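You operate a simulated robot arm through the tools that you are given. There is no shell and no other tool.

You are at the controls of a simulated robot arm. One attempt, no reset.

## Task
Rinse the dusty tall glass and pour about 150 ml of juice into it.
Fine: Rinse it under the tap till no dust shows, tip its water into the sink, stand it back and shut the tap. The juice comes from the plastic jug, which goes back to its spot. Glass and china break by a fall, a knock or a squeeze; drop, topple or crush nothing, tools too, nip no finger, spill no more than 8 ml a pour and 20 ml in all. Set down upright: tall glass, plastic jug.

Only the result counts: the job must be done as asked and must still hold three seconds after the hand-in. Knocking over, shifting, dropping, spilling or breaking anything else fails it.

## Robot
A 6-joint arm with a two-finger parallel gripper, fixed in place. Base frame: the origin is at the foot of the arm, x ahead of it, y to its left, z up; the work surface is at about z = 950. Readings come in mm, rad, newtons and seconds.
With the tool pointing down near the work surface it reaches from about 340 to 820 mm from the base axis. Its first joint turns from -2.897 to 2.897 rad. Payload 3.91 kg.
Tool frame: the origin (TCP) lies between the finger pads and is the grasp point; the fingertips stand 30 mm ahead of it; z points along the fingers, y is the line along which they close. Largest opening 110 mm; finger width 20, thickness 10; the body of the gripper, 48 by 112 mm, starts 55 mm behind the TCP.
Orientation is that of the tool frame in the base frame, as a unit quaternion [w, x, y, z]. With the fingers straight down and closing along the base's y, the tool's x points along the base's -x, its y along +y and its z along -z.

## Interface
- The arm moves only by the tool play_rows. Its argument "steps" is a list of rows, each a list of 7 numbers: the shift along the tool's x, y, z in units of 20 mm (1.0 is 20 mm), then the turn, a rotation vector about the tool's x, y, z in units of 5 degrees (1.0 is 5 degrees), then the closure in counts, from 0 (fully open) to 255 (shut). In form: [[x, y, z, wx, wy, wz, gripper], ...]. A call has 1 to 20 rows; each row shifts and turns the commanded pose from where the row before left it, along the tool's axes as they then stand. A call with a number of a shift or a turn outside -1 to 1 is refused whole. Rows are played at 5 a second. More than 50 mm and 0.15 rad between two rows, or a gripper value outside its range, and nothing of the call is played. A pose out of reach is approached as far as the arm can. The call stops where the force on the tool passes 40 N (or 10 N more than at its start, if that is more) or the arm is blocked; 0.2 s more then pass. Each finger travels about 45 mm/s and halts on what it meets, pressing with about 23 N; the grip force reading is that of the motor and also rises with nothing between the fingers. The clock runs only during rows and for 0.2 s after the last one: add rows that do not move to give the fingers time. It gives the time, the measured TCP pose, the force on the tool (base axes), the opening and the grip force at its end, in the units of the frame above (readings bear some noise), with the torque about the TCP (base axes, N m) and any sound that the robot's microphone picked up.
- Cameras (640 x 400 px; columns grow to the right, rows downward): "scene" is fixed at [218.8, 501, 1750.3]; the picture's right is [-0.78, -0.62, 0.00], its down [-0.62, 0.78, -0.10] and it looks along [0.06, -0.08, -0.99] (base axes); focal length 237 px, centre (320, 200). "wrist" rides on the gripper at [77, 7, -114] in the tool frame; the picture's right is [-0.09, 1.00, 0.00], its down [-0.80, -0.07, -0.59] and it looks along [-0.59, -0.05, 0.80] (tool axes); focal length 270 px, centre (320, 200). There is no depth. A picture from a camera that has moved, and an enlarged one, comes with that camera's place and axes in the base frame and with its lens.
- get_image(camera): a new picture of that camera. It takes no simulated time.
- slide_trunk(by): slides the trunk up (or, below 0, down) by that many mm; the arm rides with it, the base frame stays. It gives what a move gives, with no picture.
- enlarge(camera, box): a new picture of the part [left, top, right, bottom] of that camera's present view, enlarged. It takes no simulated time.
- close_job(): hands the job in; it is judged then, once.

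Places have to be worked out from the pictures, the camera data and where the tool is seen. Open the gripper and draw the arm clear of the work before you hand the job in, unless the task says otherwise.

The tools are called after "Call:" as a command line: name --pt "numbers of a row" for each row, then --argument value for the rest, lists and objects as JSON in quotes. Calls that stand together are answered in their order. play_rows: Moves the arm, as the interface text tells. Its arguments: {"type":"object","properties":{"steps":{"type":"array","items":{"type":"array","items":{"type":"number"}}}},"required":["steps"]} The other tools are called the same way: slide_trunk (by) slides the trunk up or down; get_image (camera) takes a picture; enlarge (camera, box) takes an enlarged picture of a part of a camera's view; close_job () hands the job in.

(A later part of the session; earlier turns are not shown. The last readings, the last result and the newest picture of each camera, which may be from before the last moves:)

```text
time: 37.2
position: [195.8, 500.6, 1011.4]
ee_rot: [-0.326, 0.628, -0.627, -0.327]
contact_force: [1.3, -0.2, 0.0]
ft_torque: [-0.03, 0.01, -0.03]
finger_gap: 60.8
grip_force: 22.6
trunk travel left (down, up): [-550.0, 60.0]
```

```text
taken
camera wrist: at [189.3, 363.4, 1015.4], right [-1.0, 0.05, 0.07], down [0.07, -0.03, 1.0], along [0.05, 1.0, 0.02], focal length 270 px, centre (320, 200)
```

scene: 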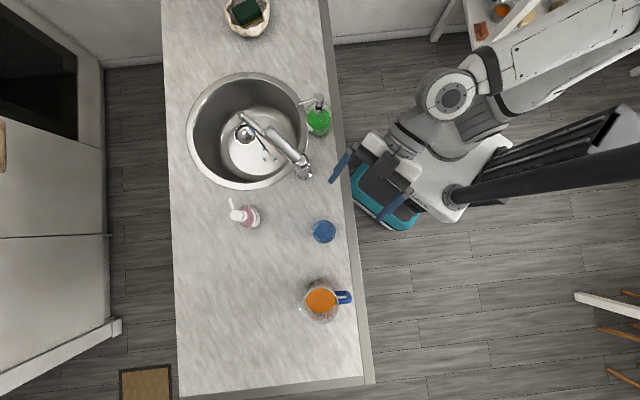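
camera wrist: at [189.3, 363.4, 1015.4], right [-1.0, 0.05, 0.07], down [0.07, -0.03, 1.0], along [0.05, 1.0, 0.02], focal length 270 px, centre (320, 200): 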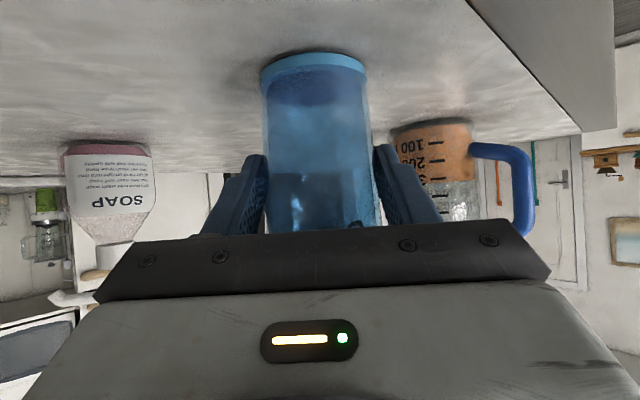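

The pads touch at 60.8 mm with a moderate 22.6 N reading. I add one count and lift straight up a little to feel the weight.

Call:
play_rows --pt "0 0 0 0 0 0 118" --pt "-0.205 0 -0.144 0 0 0 118" --pt "-0.205 0 -0.144 0 0 0 118" --pt "-0.41 0 -0.287 0 0 0 118" --pt "-0.41 0 -0.287 0 0 0 118" --pt "0 0 0 0 0 0 118"

Call:
get_image --camera "wrist"

```text
time: 38.6
position: [195.1, 501.3, 1041.1]
ee_rot: [-0.327, 0.627, -0.627, -0.327]
contact_force: [0.6, 0.5, -2.0]
ft_torque: [-0.01, 0.0, -0.01]
finger_gap: 60.3
grip_force: 23.2
trunk travel left (down, up): [-550.0, 60.0]
```

```text
taken
camera wrist: at [189.1, 363.8, 1045.2], right [-1.0, 0.05, 0.07], down [0.07, -0.03, 1.0], along [0.05, 1.0, 0.02], focal length 270 px, centre (320, 200)
```

wrist: 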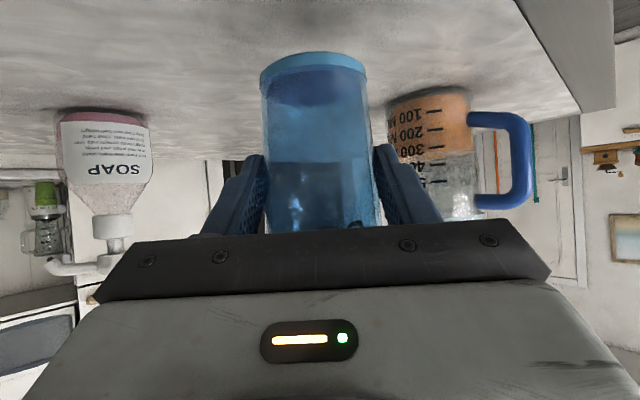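

The glass is held (about 2 N weight, no slip). I raise it to z≈1290 to clear the tap lever.

Call:
play_rows --pt "-0.8 0 -0.565 0 0 0 118" --pt "-0.8 0 -0.565 0 0 0 118" --pt "-0.8 0 -0.565 0 0 0 118" --pt "-0.8 0 -0.565 0 0 0 118" --pt "-0.8 0 -0.565 0 0 0 118" --pt "-0.8 0 -0.565 0 0 0 118" --pt "-0.8 0 -0.565 0 0 0 118" --pt "-0.8 0 -0.565 0 0 0 118" --pt "-0.8 0 -0.565 0 0 0 118" --pt "-0.8 0 -0.565 0 0 0 118" --pt "-0.8 0 -0.565 0 0 0 118" --pt "-0.8 0 -0.565 0 0 0 118" --pt "-0.8 0 -0.565 0 0 0 118" --pt "0 0 0 0 0 0 118"

Call:
enlarge --camera "scene" --box '[180, 80, 420, 260]'

```text
time: 41.6
position: [195.9, 500.0, 1296.6]
ee_rot: [0.327, -0.627, 0.628, 0.326]
contact_force: [-0.6, 0.4, -2.2]
ft_torque: [0.0, -0.01, 0.01]
finger_gap: 60.8
grip_force: 22.8
trunk travel left (down, up): [-550.0, 60.0]
```

```text
2.22 times, centred on (300, 170) of scene
camera zoom: at [218.8, 501.0, 1750.3], right [-0.78, -0.62, 0.0], down [-0.62, 0.78, -0.1], along [0.06, -0.08, -0.99], focal length 528 px, centre (364, 267)
```

zoom: 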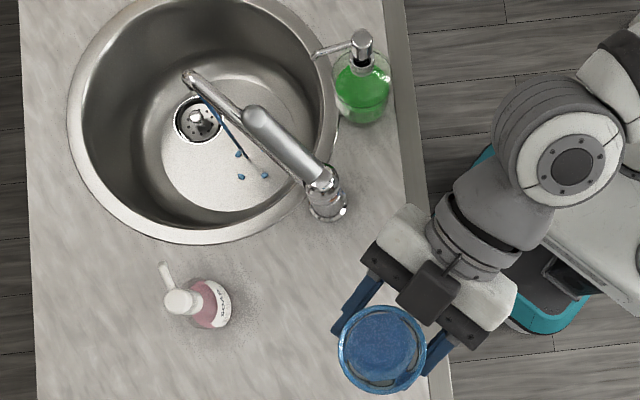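

Now I carry the glass across at this height to above the sink's near side, about (577, 305).

Call:
play_rows --pt "0.283 -0.95 -0.4 0 0 0 118" --pt "0.283 -0.95 -0.4 0 0 0 118" --pt "0.283 -0.95 -0.4 0 0 0 118" --pt "0.283 -0.95 -0.4 0 0 0 118" --pt "0.283 -0.95 -0.4 0 0 0 118" --pt "0.283 -0.95 -0.4 0 0 0 118" --pt "0.283 -0.95 -0.4 0 0 0 118" --pt "0.283 -0.95 -0.4 0 0 0 118" --pt "0.283 -0.95 -0.4 0 0 0 118" --pt "0.283 -0.95 -0.4 0 0 0 118" --pt "0.283 -0.95 -0.4 0 0 0 118" --pt "0.283 -0.95 -0.4 0 0 0 118" --pt "0.283 -0.95 -0.4 0 0 0 118" --pt "0.283 -0.95 -0.4 0 0 0 118" --pt "0.283 -0.95 -0.4 0 0 0 118" --pt "0.283 -0.95 -0.4 0 0 0 118" --pt "0.283 -0.95 -0.4 0 0 0 118" --pt "0.283 -0.95 -0.4 0 0 0 118" --pt "0.283 -0.95 -0.4 0 0 0 118" --pt "0.283 -0.95 -0.4 0 0 0 118"

Call:
get_image --camera "wrist"

Call:
enlarge --camera "scene" --box '[180, 40, 420, 220]'

```text
time: 45.8
position: [576.7, 304.4, 1293.7]
ee_rot: [-0.326, 0.627, -0.627, -0.327]
contact_force: [0.4, -0.1, -2.5]
ft_torque: [0.05, 0.0, 0.01]
finger_gap: 60.6
grip_force: 22.8
trunk travel left (down, up): [-550.0, 60.0]
```

```text
taken
camera wrist: at [570.1, 166.6, 1297.8], right [-1.0, 0.05, 0.07], down [0.07, -0.03, 1.0], along [0.05, 1.0, 0.02], focal length 270 px, centre (320, 200)
```

wrist: 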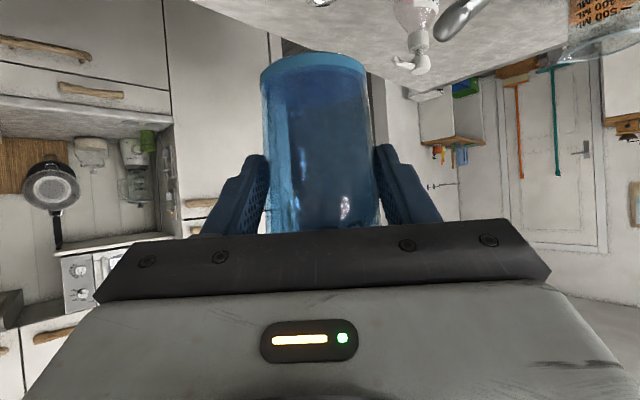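

```text
2.22 times, centred on (300, 130) of scene
camera zoom: at [218.8, 501.0, 1750.3], right [-0.78, -0.62, 0.0], down [-0.62, 0.78, -0.1], along [0.06, -0.08, -0.99], focal length 528 px, centre (364, 356)
```

zoom: 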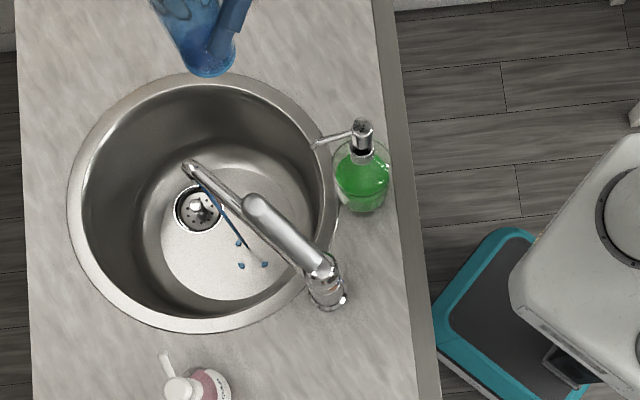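

The arm is over the sink side, glass above. I descend at this lateral position to z≈1100 and check around.

Call:
play_rows --pt "0.8 0 0.564 0 0 0 118" --pt "0.8 0 0.564 0 0 0 118" --pt "0.8 0 0.564 0 0 0 118" --pt "0.8 0 0.564 0 0 0 118" --pt "0.8 0 0.564 0 0 0 118" --pt "0.8 0 0.564 0 0 0 118" --pt "0.8 0 0.564 0 0 0 118" --pt "0.8 0 0.564 0 0 0 118" --pt "0.8 0 0.564 0 0 0 118" --pt "0.8 0 0.564 0 0 0 118" --pt "0 0 0 0 0 0 118"

Call:
get_image --camera "wrist"

Call:
enlarge --camera "scene" --box '[180, 20, 400, 200]'

```text
time: 48.2
position: [576.2, 305.0, 1098.2]
ee_rot: [0.326, -0.627, 0.628, 0.326]
contact_force: [-0.2, -1.0, -2.3]
ft_torque: [-0.04, -0.01, -0.02]
finger_gap: 61.0
grip_force: 22.7
trunk travel left (down, up): [-550.0, 60.0]
```

```text
taken
camera wrist: at [569.6, 166.8, 1102.4], right [-1.0, 0.05, 0.07], down [0.07, -0.03, 1.0], along [0.05, 1.0, 0.02], focal length 270 px, centre (320, 200)
```

wrist: 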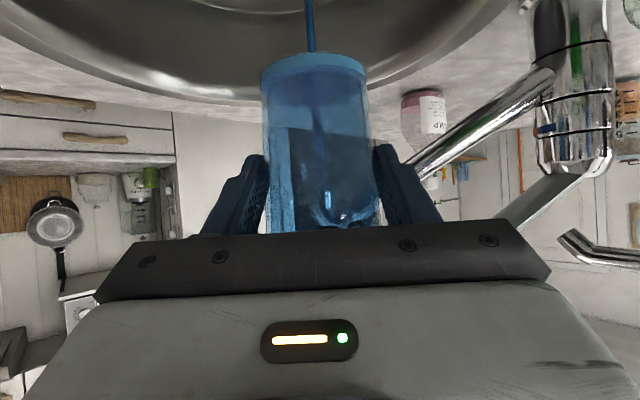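

```text
2.22 times, centred on (290, 110) of scene
camera zoom: at [218.8, 501.0, 1750.3], right [-0.78, -0.62, 0.0], down [-0.62, 0.78, -0.1], along [0.06, -0.08, -0.99], focal length 528 px, centre (387, 400)
```

zoom: 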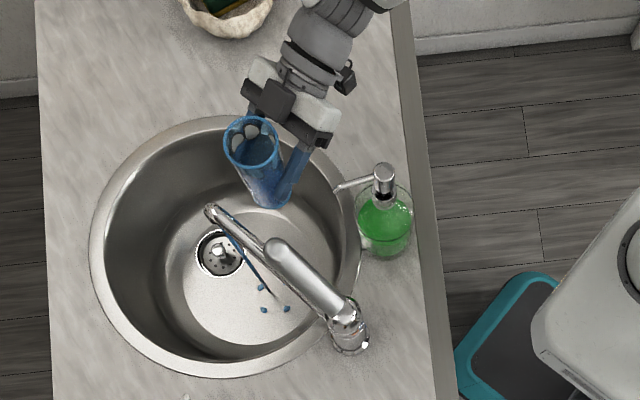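

The stream is visible at x≈579 just behind the glass, and the glass sits clear of the spout. I lower to z≈992 and shift x by +3.

Call:
play_rows --pt "0.8 -0.05 0.564 0 0 0 118" --pt "0.8 -0.05 0.564 0 0 0 118" --pt "0.8 -0.05 0.564 0 0 0 118" --pt "0.8 0 0.564 0 0 0 118" --pt "0.8 0 0.564 0 0 0 118" --pt "0.35 0 0.247 0 0 0 118" --pt "0 0 0 0 0 0 118"

Call:
get_image --camera "wrist"

Call:
enlarge --camera "scene" --box '[200, 50, 340, 190]'

```text
time: 49.8
position: [577.9, 304.2, 991.0]
ee_rot: [0.326, -0.627, 0.627, 0.327]
contact_force: [0.4, 0.2, -2.3]
ft_torque: [0.0, 0.01, 0.0]
finger_gap: 60.6
grip_force: 23.1
trunk travel left (down, up): [-550.0, 60.0]
```

```text
taken
camera wrist: at [572.7, 167.5, 996.0], right [-1.0, 0.05, 0.07], down [0.07, -0.03, 1.0], along [0.05, 1.0, 0.02], focal length 270 px, centre (320, 200)
```

wrist: 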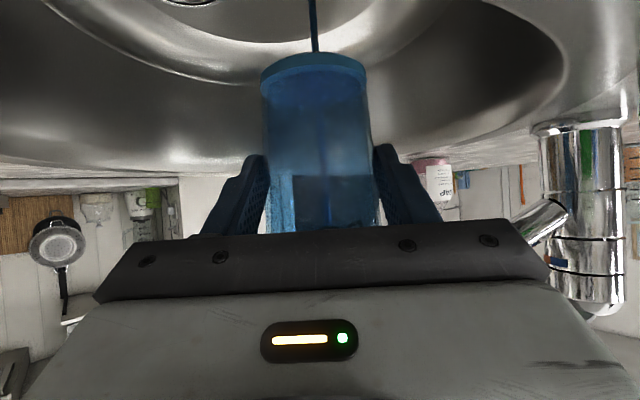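

```text
2.86 times, centred on (270, 120) of scene
camera zoom: at [218.8, 501.0, 1750.3], right [-0.78, -0.62, 0.0], down [-0.62, 0.78, -0.1], along [0.06, -0.08, -0.99], focal length 678 px, centre (463, 429)
```

zoom: 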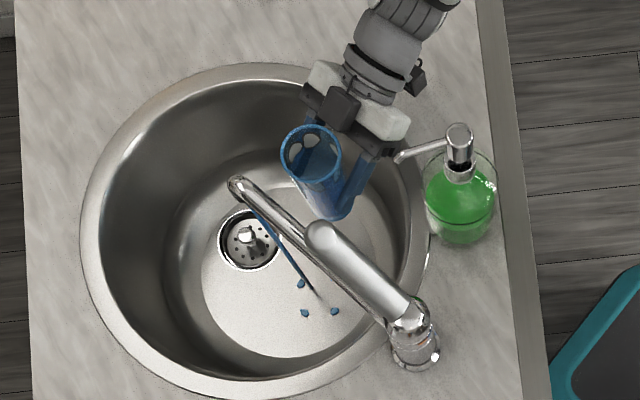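

Forces are steady. I edge the glass towards the stream by 45 mm and look.

Call:
play_rows --pt "-0.433 0 0.614 0 0 0 118" --pt "-0.433 0 0.614 0 0 0 118" --pt "-0.433 -0.05 0.614 0 0 0 118" --pt "0 0 0 0 0 0 118"

Call:
get_image --camera "wrist"

Call:
enlarge --camera "scene" --box '[220, 70, 310, 150]'

```text
time: 50.8
position: [581.2, 349.7, 991.9]
ee_rot: [0.327, -0.626, 0.627, 0.327]
contact_force: [-0.3, 0.0, -2.9]
ft_torque: [-0.02, -0.01, 0.01]
finger_gap: 60.9
grip_force: 23.1
trunk travel left (down, up): [-550.0, 60.0]
```

```text
taken
camera wrist: at [573.7, 212.5, 995.7], right [-1.0, 0.05, 0.07], down [0.07, -0.03, 1.0], along [0.05, 1.0, 0.02], focal length 270 px, centre (320, 200)
```

wrist: 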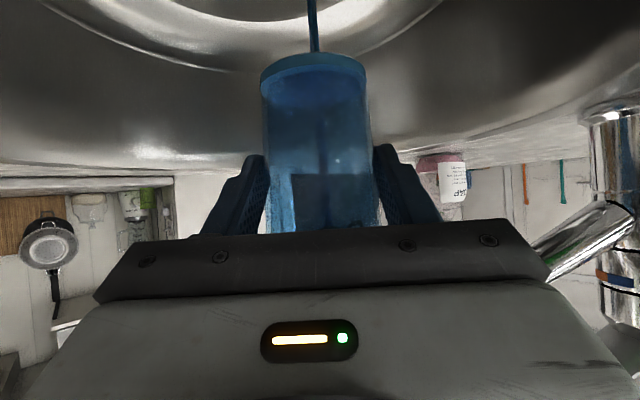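

```text
5.00 times, centred on (265, 110) of scene
camera zoom: at [218.8, 501.0, 1750.3], right [-0.78, -0.62, 0.0], down [-0.62, 0.78, -0.1], along [0.06, -0.08, -0.99], focal length 1187 px, centre (595, 650)
```

zoom: 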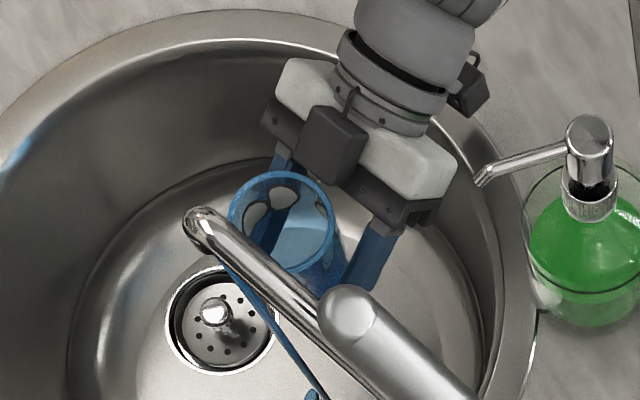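

Clearance looks fine (rim ~1045, outlet ~1069). I move the glass the remaining ~38 mm so the stream falls inside it.

Call:
play_rows --pt "-0.366 0 0.52 0 0 0 118" --pt "-0.366 0 0.52 0 0 0 118" --pt "-0.366 0.05 0.52 0 0 0 118" --pt "0 0 0 0 0 0 118"

Call:
get_image --camera "wrist"

Call:
enlarge --camera "scene" --box '[220, 70, 310, 150]'

```text
time: 51.8
position: [579.2, 387.0, 991.4]
ee_rot: [0.327, -0.626, 0.627, 0.327]
contact_force: [-0.4, 0.0, -2.1]
ft_torque: [-0.04, -0.01, -0.02]
finger_gap: 60.9
grip_force: 23.2
trunk travel left (down, up): [-550.0, 60.0]
```

```text
taken
camera wrist: at [572.5, 250.2, 995.6], right [-1.0, 0.05, 0.07], down [0.07, -0.03, 1.0], along [0.05, 1.0, 0.02], focal length 270 px, centre (320, 200)
```

wrist: 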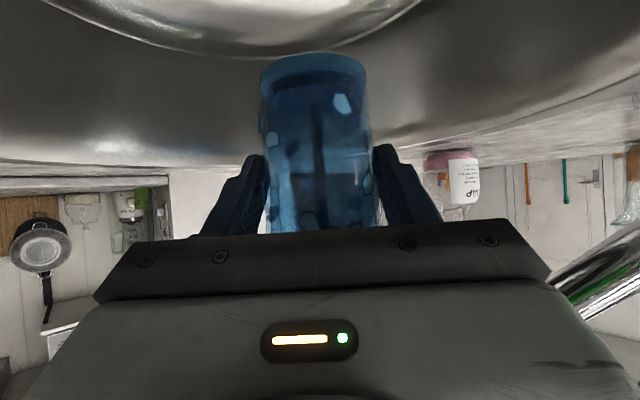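

```text
5.00 times, centred on (265, 110) of scene
camera zoom: at [218.8, 501.0, 1750.3], right [-0.78, -0.62, 0.0], down [-0.62, 0.78, -0.1], along [0.06, -0.08, -0.99], focal length 1187 px, centre (595, 650)
```

zoom: 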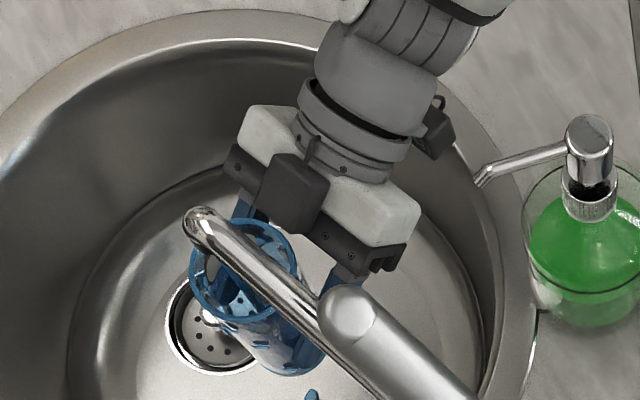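

The stream is now falling into the glass, with drops inside. I hold still for a few seconds to let it rinse and watch the weight.

Call:
play_rows --pt "0 0 0 0 0 0 118" --pt "0 0 0 0 0 0 118" --pt "0 0 0 0 0 0 118" --pt "0 0 0 0 0 0 118" --pt "0 0 0 0 0 0 118" --pt "0 0 0 0 0 0 118" --pt "0 0 0 0 0 0 118" --pt "0 0 0 0 0 0 118" --pt "0 0 0 0 0 0 118" --pt "0 0 0 0 0 0 118"

Call:
get_image --camera "wrist"

Call:
enlarge --camera "scene" --box '[220, 70, 310, 150]'

```text
time: 54.0
position: [580.3, 386.8, 991.8]
ee_rot: [-0.326, 0.628, -0.627, -0.327]
contact_force: [-0.1, 0.1, -2.4]
ft_torque: [-0.02, 0.03, 0.02]
finger_gap: 61.1
grip_force: 23.4
trunk travel left (down, up): [-550.0, 60.0]
```

```text
taken
camera wrist: at [572.5, 250.0, 995.6], right [-1.0, 0.05, 0.07], down [0.07, -0.03, 1.0], along [0.05, 1.0, 0.02], focal length 270 px, centre (320, 200)
```

wrist: 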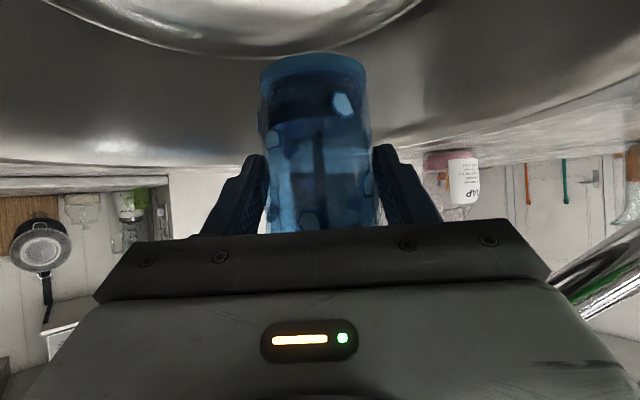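

```text
5.00 times, centred on (265, 110) of scene
camera zoom: at [218.8, 501.0, 1750.3], right [-0.78, -0.62, 0.0], down [-0.62, 0.78, -0.1], along [0.06, -0.08, -0.99], focal length 1187 px, centre (595, 650)
```

zoom: 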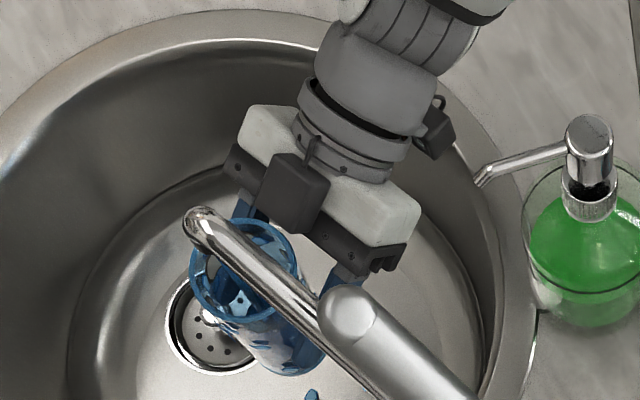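

Water is collecting in the bottom of the glass. I keep filling for another few seconds.

Call:
play_rows --pt "0 0 0 0 0 0 118" --pt "0 0 0 0 0 0 118" --pt "0 0 0 0 0 0 118" --pt "0 0 0 0 0 0 118" --pt "0 0 0 0 0 0 118" --pt "0 0 0 0 0 0 118" --pt "0 0 0 0 0 0 118" --pt "0 0 0 0 0 0 118" --pt "0 0 0 0 0 0 118" --pt "0 0 0 0 0 0 118" --pt "0 0 0 0 0 0 118" --pt "0 0 0 0 0 0 118" --pt "0 0 0 0 0 0 118" --pt "0 0 0 0 0 0 118" --pt "0 0 0 0 0 0 118"

Call:
enlarge --camera "wrist" --box '[220, 40, 420, 240]'

Call:
enlarge --camera "scene" --box '[250, 105, 290, 150]'

```text
time: 57.2
position: [579.8, 386.5, 991.8]
ee_rot: [0.326, -0.627, 0.627, 0.326]
contact_force: [-0.2, -0.5, -2.3]
ft_torque: [-0.06, 0.02, 0.0]
finger_gap: 60.9
grip_force: 23.1
trunk travel left (down, up): [-550.0, 60.0]
```

```text
2.00 times, centred on (320, 140) of wrist
camera zoom: at [572.5, 250.1, 995.6], right [-1.0, 0.05, 0.07], down [0.07, -0.03, 1.0], along [0.05, 1.0, 0.02], focal length 541 px, centre (320, 320)
```

zoom: 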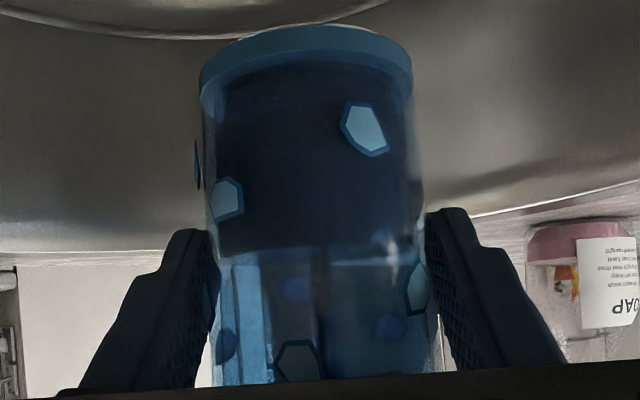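

```text
8.89 times, centred on (270, 128) of scene
camera zoom: at [218.8, 501.0, 1750.3], right [-0.78, -0.62, 0.0], down [-0.62, 0.78, -0.1], along [0.06, -0.08, -0.99], focal length 2110 px, centre (764, 844)
```

zoom: 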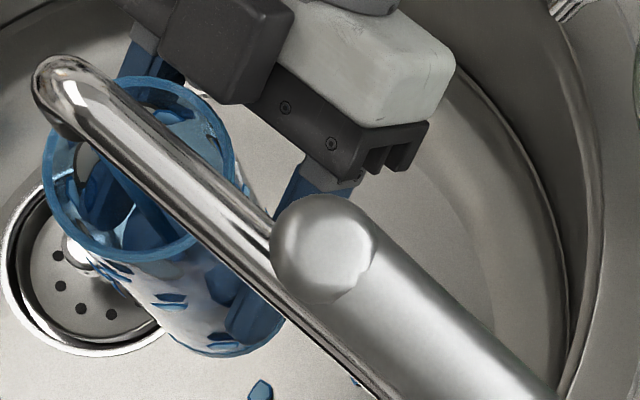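

The boundary I see may just be background refraction, and weight hasn't clearly risen yet. I keep holding and take another reading.

Call:
play_rows --pt "0 0 0 0 0 0 118" --pt "0 0 0 0 0 0 118" --pt "0 0 0 0 0 0 118" --pt "0 0 0 0 0 0 118" --pt "0 0 0 0 0 0 118" --pt "0 0 0 0 0 0 118" --pt "0 0 0 0 0 0 118" --pt "0 0 0 0 0 0 118" --pt "0 0 0 0 0 0 118" --pt "0 0 0 0 0 0 118" --pt "0 0 0 0 0 0 118" --pt "0 0 0 0 0 0 118" --pt "0 0 0 0 0 0 118" --pt "0 0 0 0 0 0 118" --pt "0 0 0 0 0 0 118" --pt "0 0 0 0 0 0 118" --pt "0 0 0 0 0 0 118" --pt "0 0 0 0 0 0 118" --pt "0 0 0 0 0 0 118" --pt "0 0 0 0 0 0 118"

Call:
enlarge --camera "wrist" --box '[220, 40, 420, 240]'

Call:
enlarge --camera "scene" --box '[250, 105, 290, 150]'

```text
time: 61.4
position: [579.5, 387.9, 992.2]
ee_rot: [-0.326, 0.627, -0.627, -0.327]
contact_force: [0.7, 0.2, -3.0]
ft_torque: [0.0, 0.02, -0.01]
finger_gap: 61.0
grip_force: 23.2
trunk travel left (down, up): [-550.0, 60.0]
```

```text
2.00 times, centred on (320, 140) of wrist
camera zoom: at [572.5, 250.1, 995.6], right [-1.0, 0.05, 0.07], down [0.07, -0.03, 1.0], along [0.05, 1.0, 0.02], focal length 541 px, centre (320, 320)
```

zoom: 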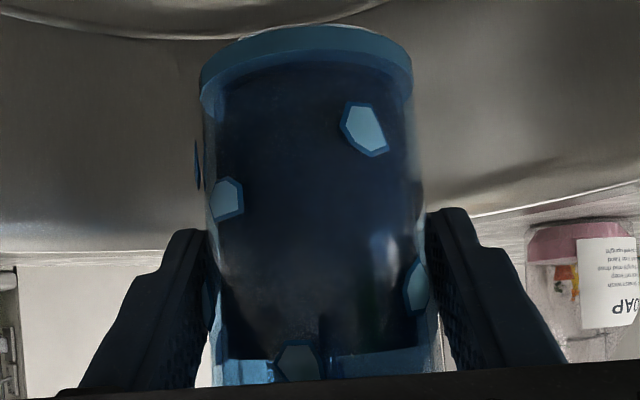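

```text
8.89 times, centred on (270, 128) of scene
camera zoom: at [218.8, 501.0, 1750.3], right [-0.78, -0.62, 0.0], down [-0.62, 0.78, -0.1], along [0.06, -0.08, -0.99], focal length 2110 px, centre (764, 844)
```

zoom: 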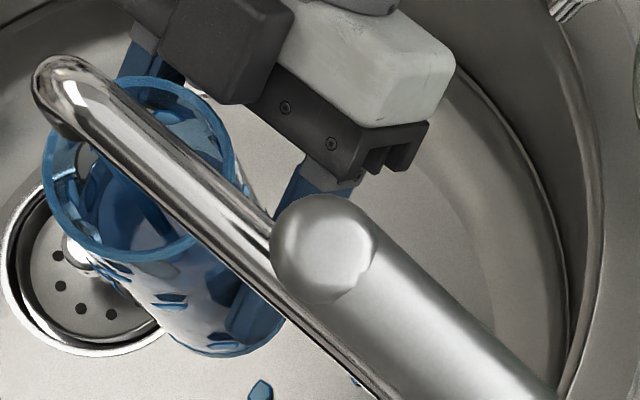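

The dark water level has risen to about 78 mm in the glass. I fill ~2 s more, then I'll back it out and tip it.

Call:
play_rows --pt "0 0 0 0 0 0 118" --pt "0 0 0 0 0 0 118" --pt "0 0 0 0 0 0 118" --pt "0 0 0 0 0 0 118" --pt "0 0 0 0 0 0 118" --pt "0 0 0 0 0 0 118" --pt "0 0 0 0 0 0 118" --pt "0 0 0 0 0 0 118" --pt "0 0 0 0 0 0 118" --pt "0 0 0 0 0 0 118"

Call:
get_image --camera "wrist"

Call:
enlarge --camera "scene" --box '[230, 90, 310, 160]'

```text
time: 63.6
position: [579.4, 387.6, 991.7]
ee_rot: [-0.326, 0.627, -0.627, -0.328]
contact_force: [-0.1, -0.2, -3.9]
ft_torque: [-0.02, -0.01, -0.01]
finger_gap: 60.9
grip_force: 23.1
trunk travel left (down, up): [-550.0, 60.0]
```

```text
taken
camera wrist: at [572.5, 250.1, 995.6], right [-1.0, 0.05, 0.07], down [0.07, -0.03, 1.0], along [0.05, 1.0, 0.02], focal length 270 px, centre (320, 200)
```

wrist: 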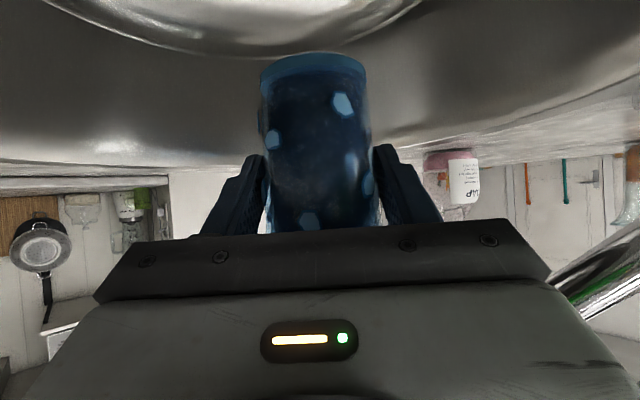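

```text
5.71 times, centred on (270, 125) of scene
camera zoom: at [218.8, 501.0, 1750.3], right [-0.78, -0.62, 0.0], down [-0.62, 0.78, -0.1], along [0.06, -0.08, -0.99], focal length 1357 px, centre (606, 629)
```

zoom: 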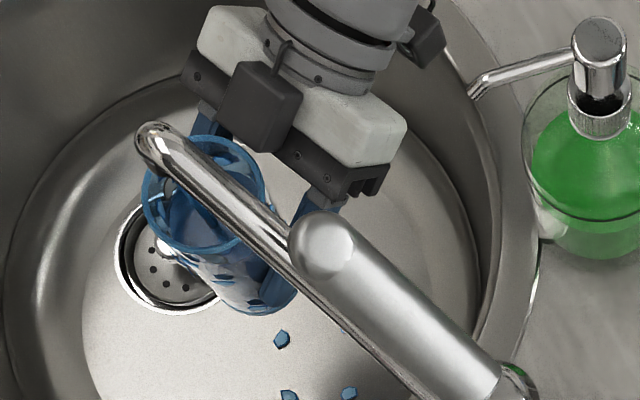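

Weight now reads −3.9 N, so about 150 ml of water is in. I let it fill almost to the brim so the whole inside is washed.

Call:
play_rows --pt "0 0 0 0 0 0 118" --pt "0 0 0 0 0 0 118" --pt "0 0 0 0 0 0 118" --pt "0 0 0 0 0 0 118" --pt "0 0 0 0 0 0 118" --pt "0 0 0 0 0 0 118" --pt "0 0 0 0 0 0 118" --pt "0 0 0 0 0 0 118" --pt "0 0 0 0 0 0 118" --pt "0 0 0 0 0 0 118" --pt "0 0 0 0 0 0 118" --pt "0 0 0 0 0 0 118" --pt "0 0 0 0 0 0 118" --pt "0 0 0 0 0 0 118" --pt "0 0 0 0 0 0 118" --pt "0 0 0 0 0 0 118"

Call:
enlarge --camera "wrist" --box '[220, 40, 420, 240]'

Call:
enlarge --camera "scene" --box '[230, 90, 310, 160]'

```text
time: 67.0
position: [579.9, 387.8, 991.3]
ee_rot: [-0.325, 0.628, -0.627, -0.327]
contact_force: [0.3, -0.3, -4.0]
ft_torque: [-0.03, -0.01, -0.02]
finger_gap: 60.9
grip_force: 22.9
trunk travel left (down, up): [-550.0, 60.0]
```

```text
2.00 times, centred on (320, 140) of wrist
camera zoom: at [572.6, 250.1, 995.5], right [-1.0, 0.05, 0.07], down [0.07, -0.03, 1.0], along [0.05, 1.0, 0.02], focal length 541 px, centre (320, 320)
```

zoom: 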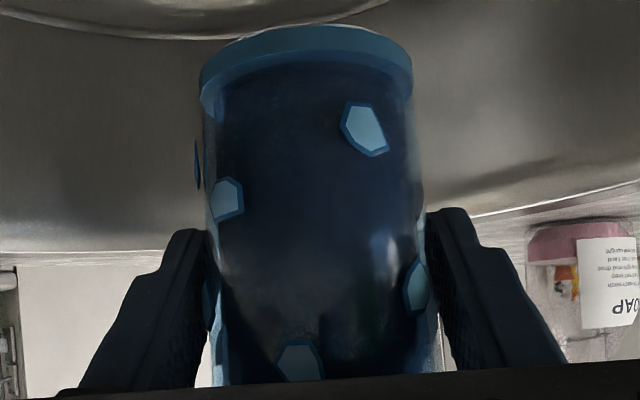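

```text
5.71 times, centred on (270, 125) of scene
camera zoom: at [218.8, 501.0, 1750.3], right [-0.78, -0.62, 0.0], down [-0.62, 0.78, -0.1], along [0.06, -0.08, -0.99], focal length 1357 px, centre (606, 629)
```

zoom: 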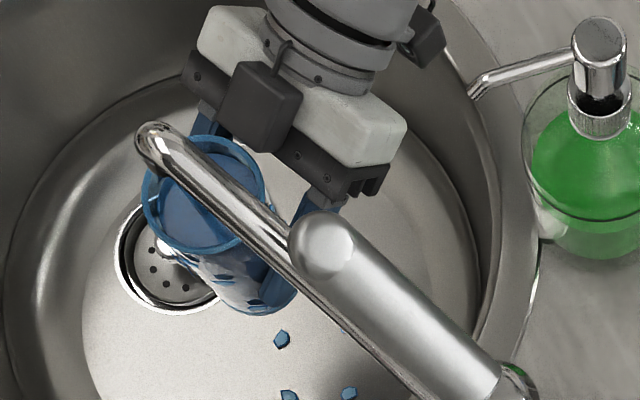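

The water surface is near the rim. I back the glass out from under the spout slowly, then shift +x over the sink's middle.

Call:
play_rows --pt "0.15 0 -0.2 0 0 0 118" --pt "0.289 0 -0.409 0 0 0 118" --pt "0.289 0 -0.409 0 0 0 118" --pt "0.289 0 -0.409 0 0 0 118" --pt "0.289 0 -0.409 0 0 0 118" --pt "0.289 0 -0.409 0 0 0 118" --pt "0.15 -0.2 -0.2 0 0 0 118" --pt "0 -0.5 0 0 0 0 118" --pt "0 -0.5 0 0 0 0 118" --pt "0 -0.5 0 0 0 0 118" --pt "0 -0.5 0 0 0 0 118" --pt "0 -0.5 0 0 0 0 118" --pt "0 -0.3 0 0 0 0 118" --pt "0 0 0 0 0 0 118"

Call:
get_image --camera "wrist"

Call:
enlarge --camera "scene" --box '[190, 60, 330, 180]'

```text
time: 70.0
position: [639.6, 327.5, 992.0]
ee_rot: [0.327, -0.627, 0.627, 0.327]
contact_force: [-0.9, 0.5, -4.3]
ft_torque: [-0.01, 0.03, 0.0]
finger_gap: 61.0
grip_force: 22.8
trunk travel left (down, up): [-550.0, 60.0]
```

```text
taken
camera wrist: at [632.6, 190.3, 995.2], right [-1.0, 0.05, 0.07], down [0.07, -0.03, 1.0], along [0.05, 1.0, 0.02], focal length 270 px, centre (320, 200)
```

wrist: 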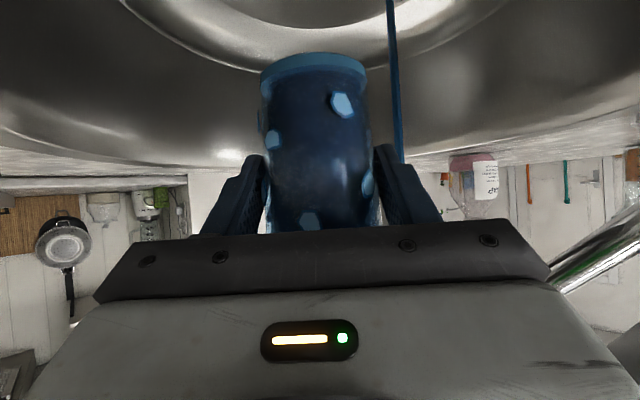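

```text
3.33 times, centred on (260, 120) of scene
camera zoom: at [218.8, 501.0, 1750.3], right [-0.78, -0.62, 0.0], down [-0.62, 0.78, -0.1], along [0.06, -0.08, -0.99], focal length 791 px, centre (520, 467)
```

zoom: 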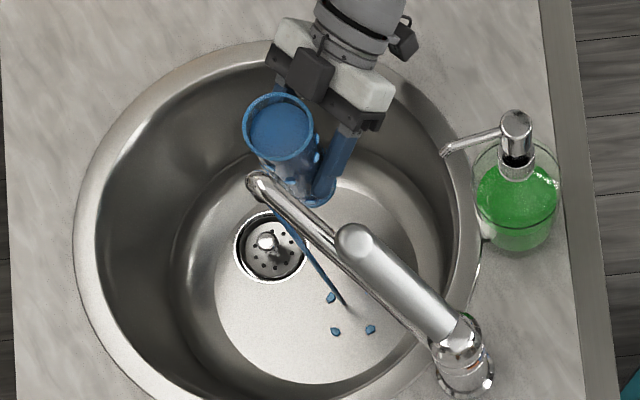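

The glass is full of clean-looking water. I shift back 20 mm in x and begin rolling slowly toward +x, pouring into the middle of the sink.

Call:
play_rows --pt "0 0.5 0 0 0 0.4 118" --pt "0 0.5 0 0 0 0.5 118" --pt "0 0 0 0 0 0.6 118" --pt "0 0 0 0 0 0.6 118" --pt "0 0 0 0 0 0.6 118" --pt "0 0 0 0 0 0.6 118" --pt "0 0 0 0 0 0.6 118" --pt "0 0 0 0 0 0.6 118" --pt "0 0 0 0 0 0.6 118" --pt "0 0 0 0 0 0.6 118" --pt "0 0 0 0 0 0.6 118" --pt "0 0 0 0 0 0.6 118" --pt "0 0 0 0 0 0.6 118" --pt "0 0 0 0 0 0.6 118" --pt "0 0 0 0 0 0.6 118" --pt "0 0 0 0 0 0.6 118"

Call:
enlarge --camera "scene" --box '[190, 60, 330, 180]'

```text
time: 73.4
position: [620.1, 327.5, 991.3]
ee_rot: [0.171, -0.328, 0.824, 0.429]
contact_force: [0.4, -1.0, -4.2]
ft_torque: [-0.04, 0.0, 0.0]
finger_gap: 61.1
grip_force: 22.9
trunk travel left (down, up): [-550.0, 60.0]
```

```text
3.33 times, centred on (260, 120) of scene
camera zoom: at [218.8, 501.0, 1750.3], right [-0.78, -0.62, 0.0], down [-0.62, 0.78, -0.1], along [0.06, -0.08, -0.99], focal length 791 px, centre (520, 467)
```

zoom: 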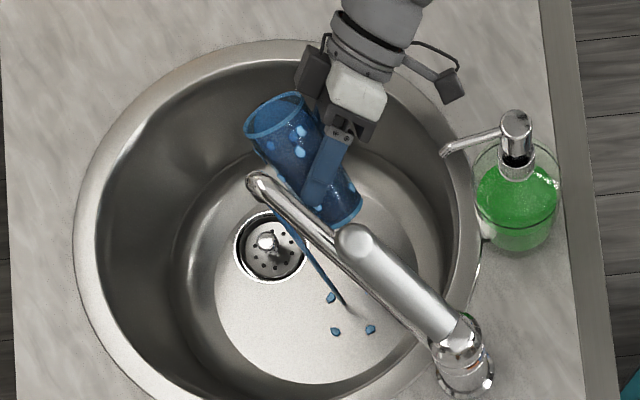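

About 46° rolled; nothing has spilled outside and clearances hold. I continue rolling.

Call:
play_rows --pt "0 0 0 0 0 0.6 118" --pt "0 0 0 0 0 0.6 118" --pt "0 0 0 0 0 0.6 118" --pt "0 0 0 0 0 0.6 118" --pt "0 0 0 0 0 0.6 118" --pt "0 0 0 0 0 0.6 118" --pt "0 0 0 0 0 0.6 118" --pt "0 0 0 0 0 0.6 118" --pt "0 0 0 0 0 0.6 118" --pt "0 0 0 0 0 0.6 118" --pt "0 0 0 0 0 0.6 118" --pt "0 0 0 0 0 0.6 118" --pt "0 0 0 0 0 0 118"

Call:
enlarge --camera "scene" --box '[190, 60, 330, 180]'

Call:
get_image --camera "wrist"

```text
time: 76.2
position: [619.7, 327.8, 991.4]
ee_rot: [0.03, -0.058, 0.885, 0.461]
contact_force: [0.0, 1.1, -3.5]
ft_torque: [-0.06, 0.01, 0.01]
finger_gap: 60.9
grip_force: 22.3
trunk travel left (down, up): [-550.0, 60.0]
```

```text
3.33 times, centred on (260, 120) of scene
camera zoom: at [218.8, 501.0, 1750.3], right [-0.78, -0.62, 0.0], down [-0.62, 0.78, -0.1], along [0.06, -0.08, -0.99], focal length 791 px, centre (520, 467)
```

zoom: 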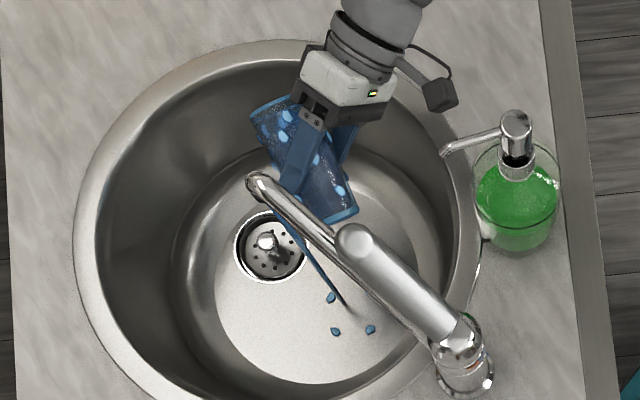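

```text
taken
camera wrist: at [542.5, 232.8, 1055.9], right [-0.04, 0.57, 0.82], down [0.8, -0.47, 0.37], along [0.59, 0.67, -0.44], focal length 270 px, centre (320, 200)
```

wrist: 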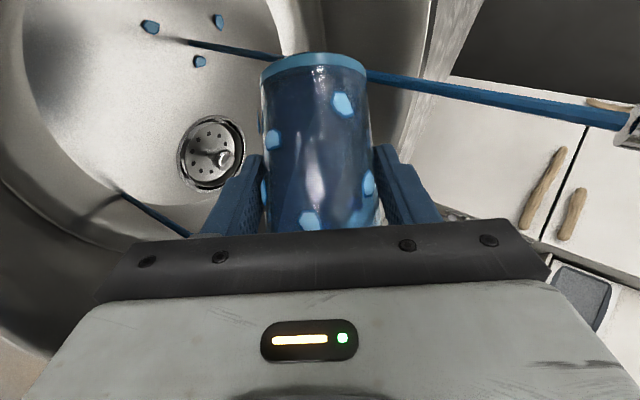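

Water is pouring out into the sink. I continue the roll to empty it.

Call:
play_rows --pt "0 0 0 0 0 0.5 118" --pt "0 0 0 0 0 0.5 118" --pt "0 0 0 0 0 0.5 118" --pt "0 0 0 0 0 0.5 118" --pt "0 0 0 0 0 0.5 118" --pt "0 0 0 0 0 0.5 118" --pt "0 0 0 0 0 0.6 118" --pt "0 0 0 0 0 0.6 118" --pt "0 0 0 0 0 0.6 118" --pt "0 0 0 0 0 0.6 118" --pt "0 0 0 0 0 0.6 118" --pt "0 0 0 0 0 0.6 118" --pt "0 0 0 0 0 0.6 118" --pt "0 0 0 0 0 0.6 118" --pt "0 0 0 0 0 0 118"

Call:
enlarge --camera "scene" --box '[190, 60, 330, 180]'

Call:
get_image --camera "wrist"

```text
time: 79.4
position: [619.6, 327.5, 991.7]
ee_rot: [-0.126, 0.241, 0.853, 0.444]
contact_force: [-0.4, -0.1, -1.7]
ft_torque: [-0.05, 0.01, 0.01]
finger_gap: 60.8
grip_force: 23.1
trunk travel left (down, up): [-550.0, 60.0]
```

```text
3.33 times, centred on (260, 120) of scene
camera zoom: at [218.8, 501.0, 1750.3], right [-0.78, -0.62, 0.0], down [-0.62, 0.78, -0.1], along [0.06, -0.08, -0.99], focal length 791 px, centre (520, 467)
```

zoom: 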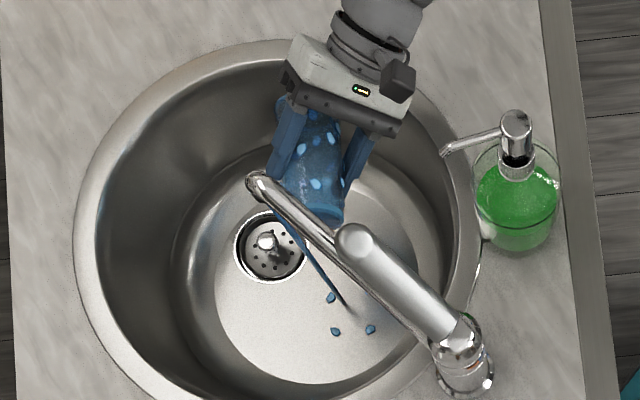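

```text
taken
camera wrist: at [557.3, 261.1, 1096.4], right [0.6, 0.46, 0.66], down [0.65, -0.76, -0.05], along [0.48, 0.46, -0.75], focal length 270 px, centre (320, 200)
```

wrist: 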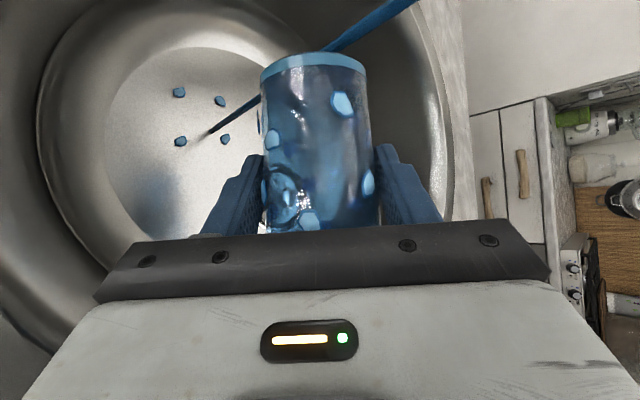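

The weight has dropped to ~−1.7 N so most water is out. I roll further to drain the remainder fully.

Call:
play_rows --pt "0 0 0 0 0 0.8 118" --pt "0 0 0 0 0 0.8 118" --pt "0 0 0 0 0 0.8 118" --pt "0 0 0 0 0 0.8 118" --pt "0 0 0 0 0 0.8 118" --pt "0 0 0 0 0 0.8 118" --pt "0 0 0 0 0 0.8 118" --pt "0 0 0 0 0 0.8 118" --pt "0 0 0 0 0 0 118" --pt "0 0 0 0 0 0 118" --pt "0 0 0 0 0 0 118" --pt "0 0 0 0 0 0 118" --pt "0 0 0 0 0 0 118"

Call:
enlarge --camera "scene" --box '[190, 60, 330, 180]'

Call:
get_image --camera "wrist"

```text
time: 82.2
position: [620.2, 327.9, 991.0]
ee_rot: [-0.243, 0.466, 0.755, 0.392]
contact_force: [0.6, 0.4, -2.2]
ft_torque: [0.01, 0.0, 0.0]
finger_gap: 60.7
grip_force: 22.8
trunk travel left (down, up): [-550.0, 60.0]
```

```text
3.33 times, centred on (260, 120) of scene
camera zoom: at [218.8, 501.0, 1750.3], right [-0.78, -0.62, 0.0], down [-0.62, 0.78, -0.1], along [0.06, -0.08, -0.99], focal length 791 px, centre (520, 467)
```

zoom: 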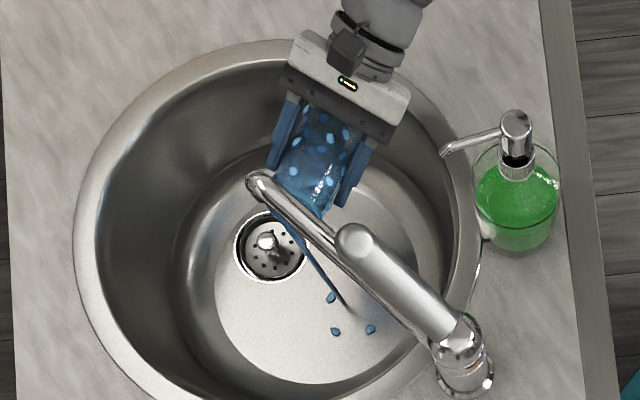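

```text
taken
camera wrist: at [591.2, 276.0, 1117.7], right [0.93, 0.21, 0.3], down [0.29, -0.92, -0.27], along [0.22, 0.34, -0.91], focal length 270 px, centre (320, 200)
```

wrist: 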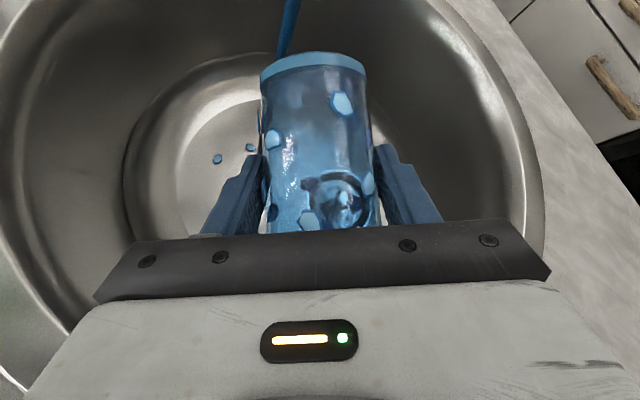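

Reading is back to the empty weight (~−2.2 N). I look closely at the glass surface for any dust.

Call:
enlarge --camera "wrist" --box '[240, 40, 400, 240]'

Call:
enlarge --camera "scene" --box '[240, 80, 280, 120]'

```text
2.00 times, centred on (320, 140) of wrist
camera zoom: at [591.2, 276.0, 1117.7], right [0.93, 0.21, 0.3], down [0.29, -0.92, -0.27], along [0.22, 0.34, -0.91], focal length 541 px, centre (320, 320)
```

zoom: 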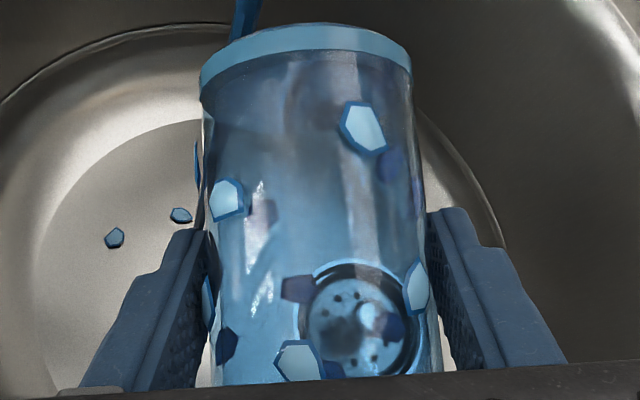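

```text
10.00 times, centred on (260, 100) of scene
camera zoom: at [218.8, 501.0, 1750.3], right [-0.78, -0.62, 0.0], down [-0.62, 0.78, -0.1], along [0.06, -0.08, -0.99], focal length 2374 px, centre (920, 1200)
```

zoom: 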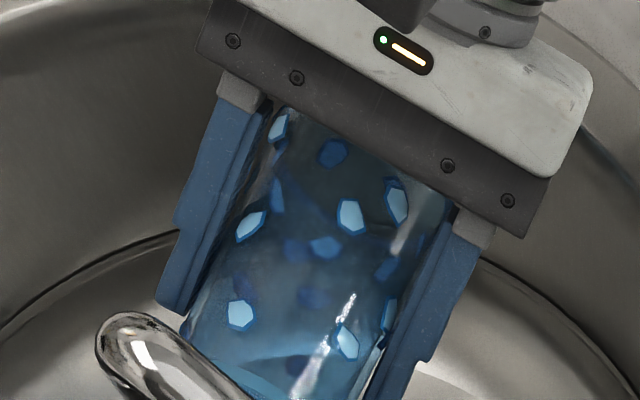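

The glass now looks clear with only water droplets on it. I roll it back upright to inspect the rest.

Call:
play_rows --pt "0 0 0 0 0 -1 118" --pt "0 0 0 0 0 -1 118" --pt "0 0 0 0 0 -1 118" --pt "0 0 0 0 0 -1 118" --pt "0 0 0 0 0 -1 118" --pt "0 0 0 0 0 -1 118" --pt "0 0 0 0 0 -1 118" --pt "0 0 0 0 0 -1 118" --pt "0 0 0 0 0 -1 118" --pt "0 0 0 0 0 -1 118" --pt "0 0 0 0 0 -1 118" --pt "0 0 0 0 0 -1 118" --pt "0 0 0 0 0 -1 118" --pt "0 0 0 0 0 -1 118" --pt "0 0 0 0 0 -1 118" --pt "0 0 0 0 0 -1 118" --pt "0 0 0 0 0 -1 118" --pt "0 0 0 0 0 -1 118" --pt "0 0 0 0 0 -1 118" --pt "0 0 0 0 0 -1 118"

Call:
play_rows --pt "0 0 0 0 0 -1 118" --pt "0 0 0 0 0 -1 118" --pt "0 0 0 0 0 -1 118" --pt "0 0 0 0 0 -1 118" --pt "0 0 0 0 0 -1 118" --pt "0 0 0 0 0 -1 118" --pt "0 0 0 0 0 -1 118" --pt "0 0 0 0 0 -1 118" --pt "0 0 0 0 0 -1 118" --pt "0 0 0 0 0 -1 118" --pt "0 0 0 0 0 -0.7 118" --pt "0 0 0 0 0 0 118"

Call:
enlarge --camera "scene" --box '[235, 75, 285, 125]'

Call:
enlarge --camera "wrist" --box '[240, 40, 400, 240]'

```text
time: 86.4
position: [619.9, 328.1, 992.1]
ee_rot: [0.144, -0.279, 0.842, 0.439]
contact_force: [0.3, -0.6, -1.3]
ft_torque: [-0.02, -0.03, -0.04]
finger_gap: 60.8
grip_force: 22.9
trunk travel left (down, up): [-550.0, 60.0]
```

```text
time: 89.0
position: [620.0, 327.2, 992.6]
ee_rot: [0.327, -0.627, 0.627, 0.327]
contact_force: [0.4, -0.1, -2.0]
ft_torque: [0.0, 0.02, 0.0]
finger_gap: 60.6
grip_force: 22.8
trunk travel left (down, up): [-550.0, 60.0]
```

```text
8.00 times, centred on (260, 100) of scene
camera zoom: at [218.8, 501.0, 1750.3], right [-0.78, -0.62, 0.0], down [-0.62, 0.78, -0.1], along [0.06, -0.08, -0.99], focal length 1899 px, centre (800, 1000)
```

zoom: 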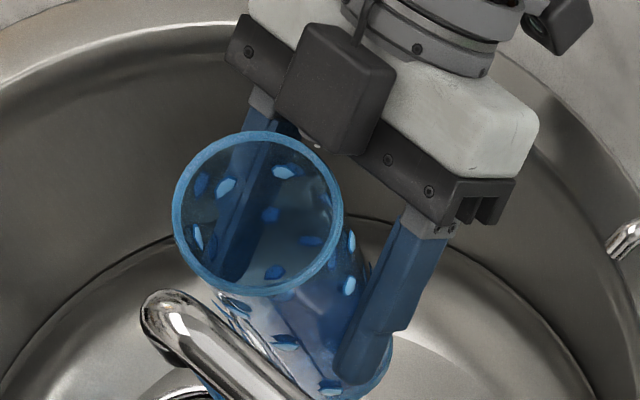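

```text
2.00 times, centred on (320, 140) of wrist
camera zoom: at [612.7, 190.5, 995.8], right [-1.0, 0.05, 0.07], down [0.07, -0.03, 1.0], along [0.05, 1.0, 0.02], focal length 541 px, centre (320, 320)
```

zoom: 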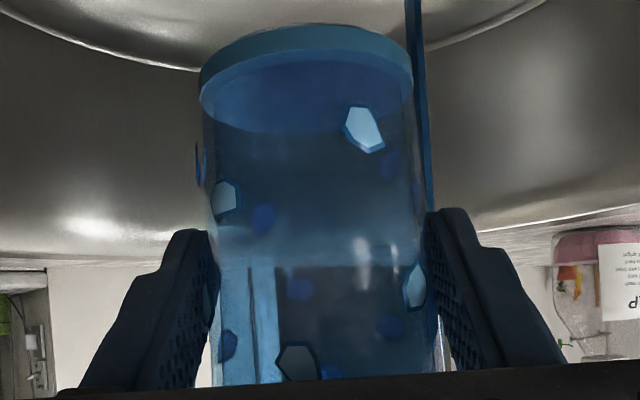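

All the grey dust patches are gone; only droplets remain and the glass is empty. I raise it straight up to fly back to its spot.

Call:
play_rows --pt "-0.8 0 -0.565 0 0 0 118" --pt "-0.8 0 -0.565 0 0 0 118" --pt "-0.8 0 -0.565 0 0 0 118" --pt "-0.8 0 -0.565 0 0 0 118" --pt "-0.8 0 -0.565 0 0 0 118" --pt "-0.8 0 -0.565 0 0 0 118" --pt "-0.8 0 -0.565 0 0 0 118" --pt "-0.8 0 -0.565 0 0 0 118" --pt "-0.8 0 -0.565 0 0 0 118" --pt "-0.8 0 -0.565 0 0 0 118" --pt "-0.8 0 -0.565 0 0 0 118" --pt "-0.8 0 -0.565 0 0 0 118" --pt "-0.8 0 -0.565 0 0 0 118" --pt "-0.8 0 -0.565 0 0 0 118" --pt "-0.8 0 -0.565 0 0 0 118" --pt "-0.4 0 -0.28 0 0 0 118" --pt "0 0 0 0 0 0 118"

Call:
enlarge --camera "scene" --box '[180, 20, 340, 200]'

```text
time: 92.6
position: [619.4, 327.2, 1295.6]
ee_rot: [0.327, -0.626, 0.628, 0.326]
contact_force: [-0.2, 0.1, -2.0]
ft_torque: [-0.03, -0.01, -0.01]
finger_gap: 60.4
grip_force: 22.7
trunk travel left (down, up): [-550.0, 60.0]
```

```text
2.22 times, centred on (260, 110) of scene
camera zoom: at [218.8, 501.0, 1750.3], right [-0.78, -0.62, 0.0], down [-0.62, 0.78, -0.1], along [0.06, -0.08, -0.99], focal length 528 px, centre (453, 400)
```

zoom: 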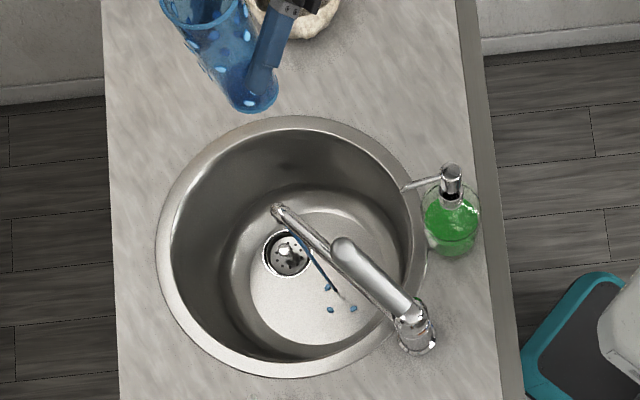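

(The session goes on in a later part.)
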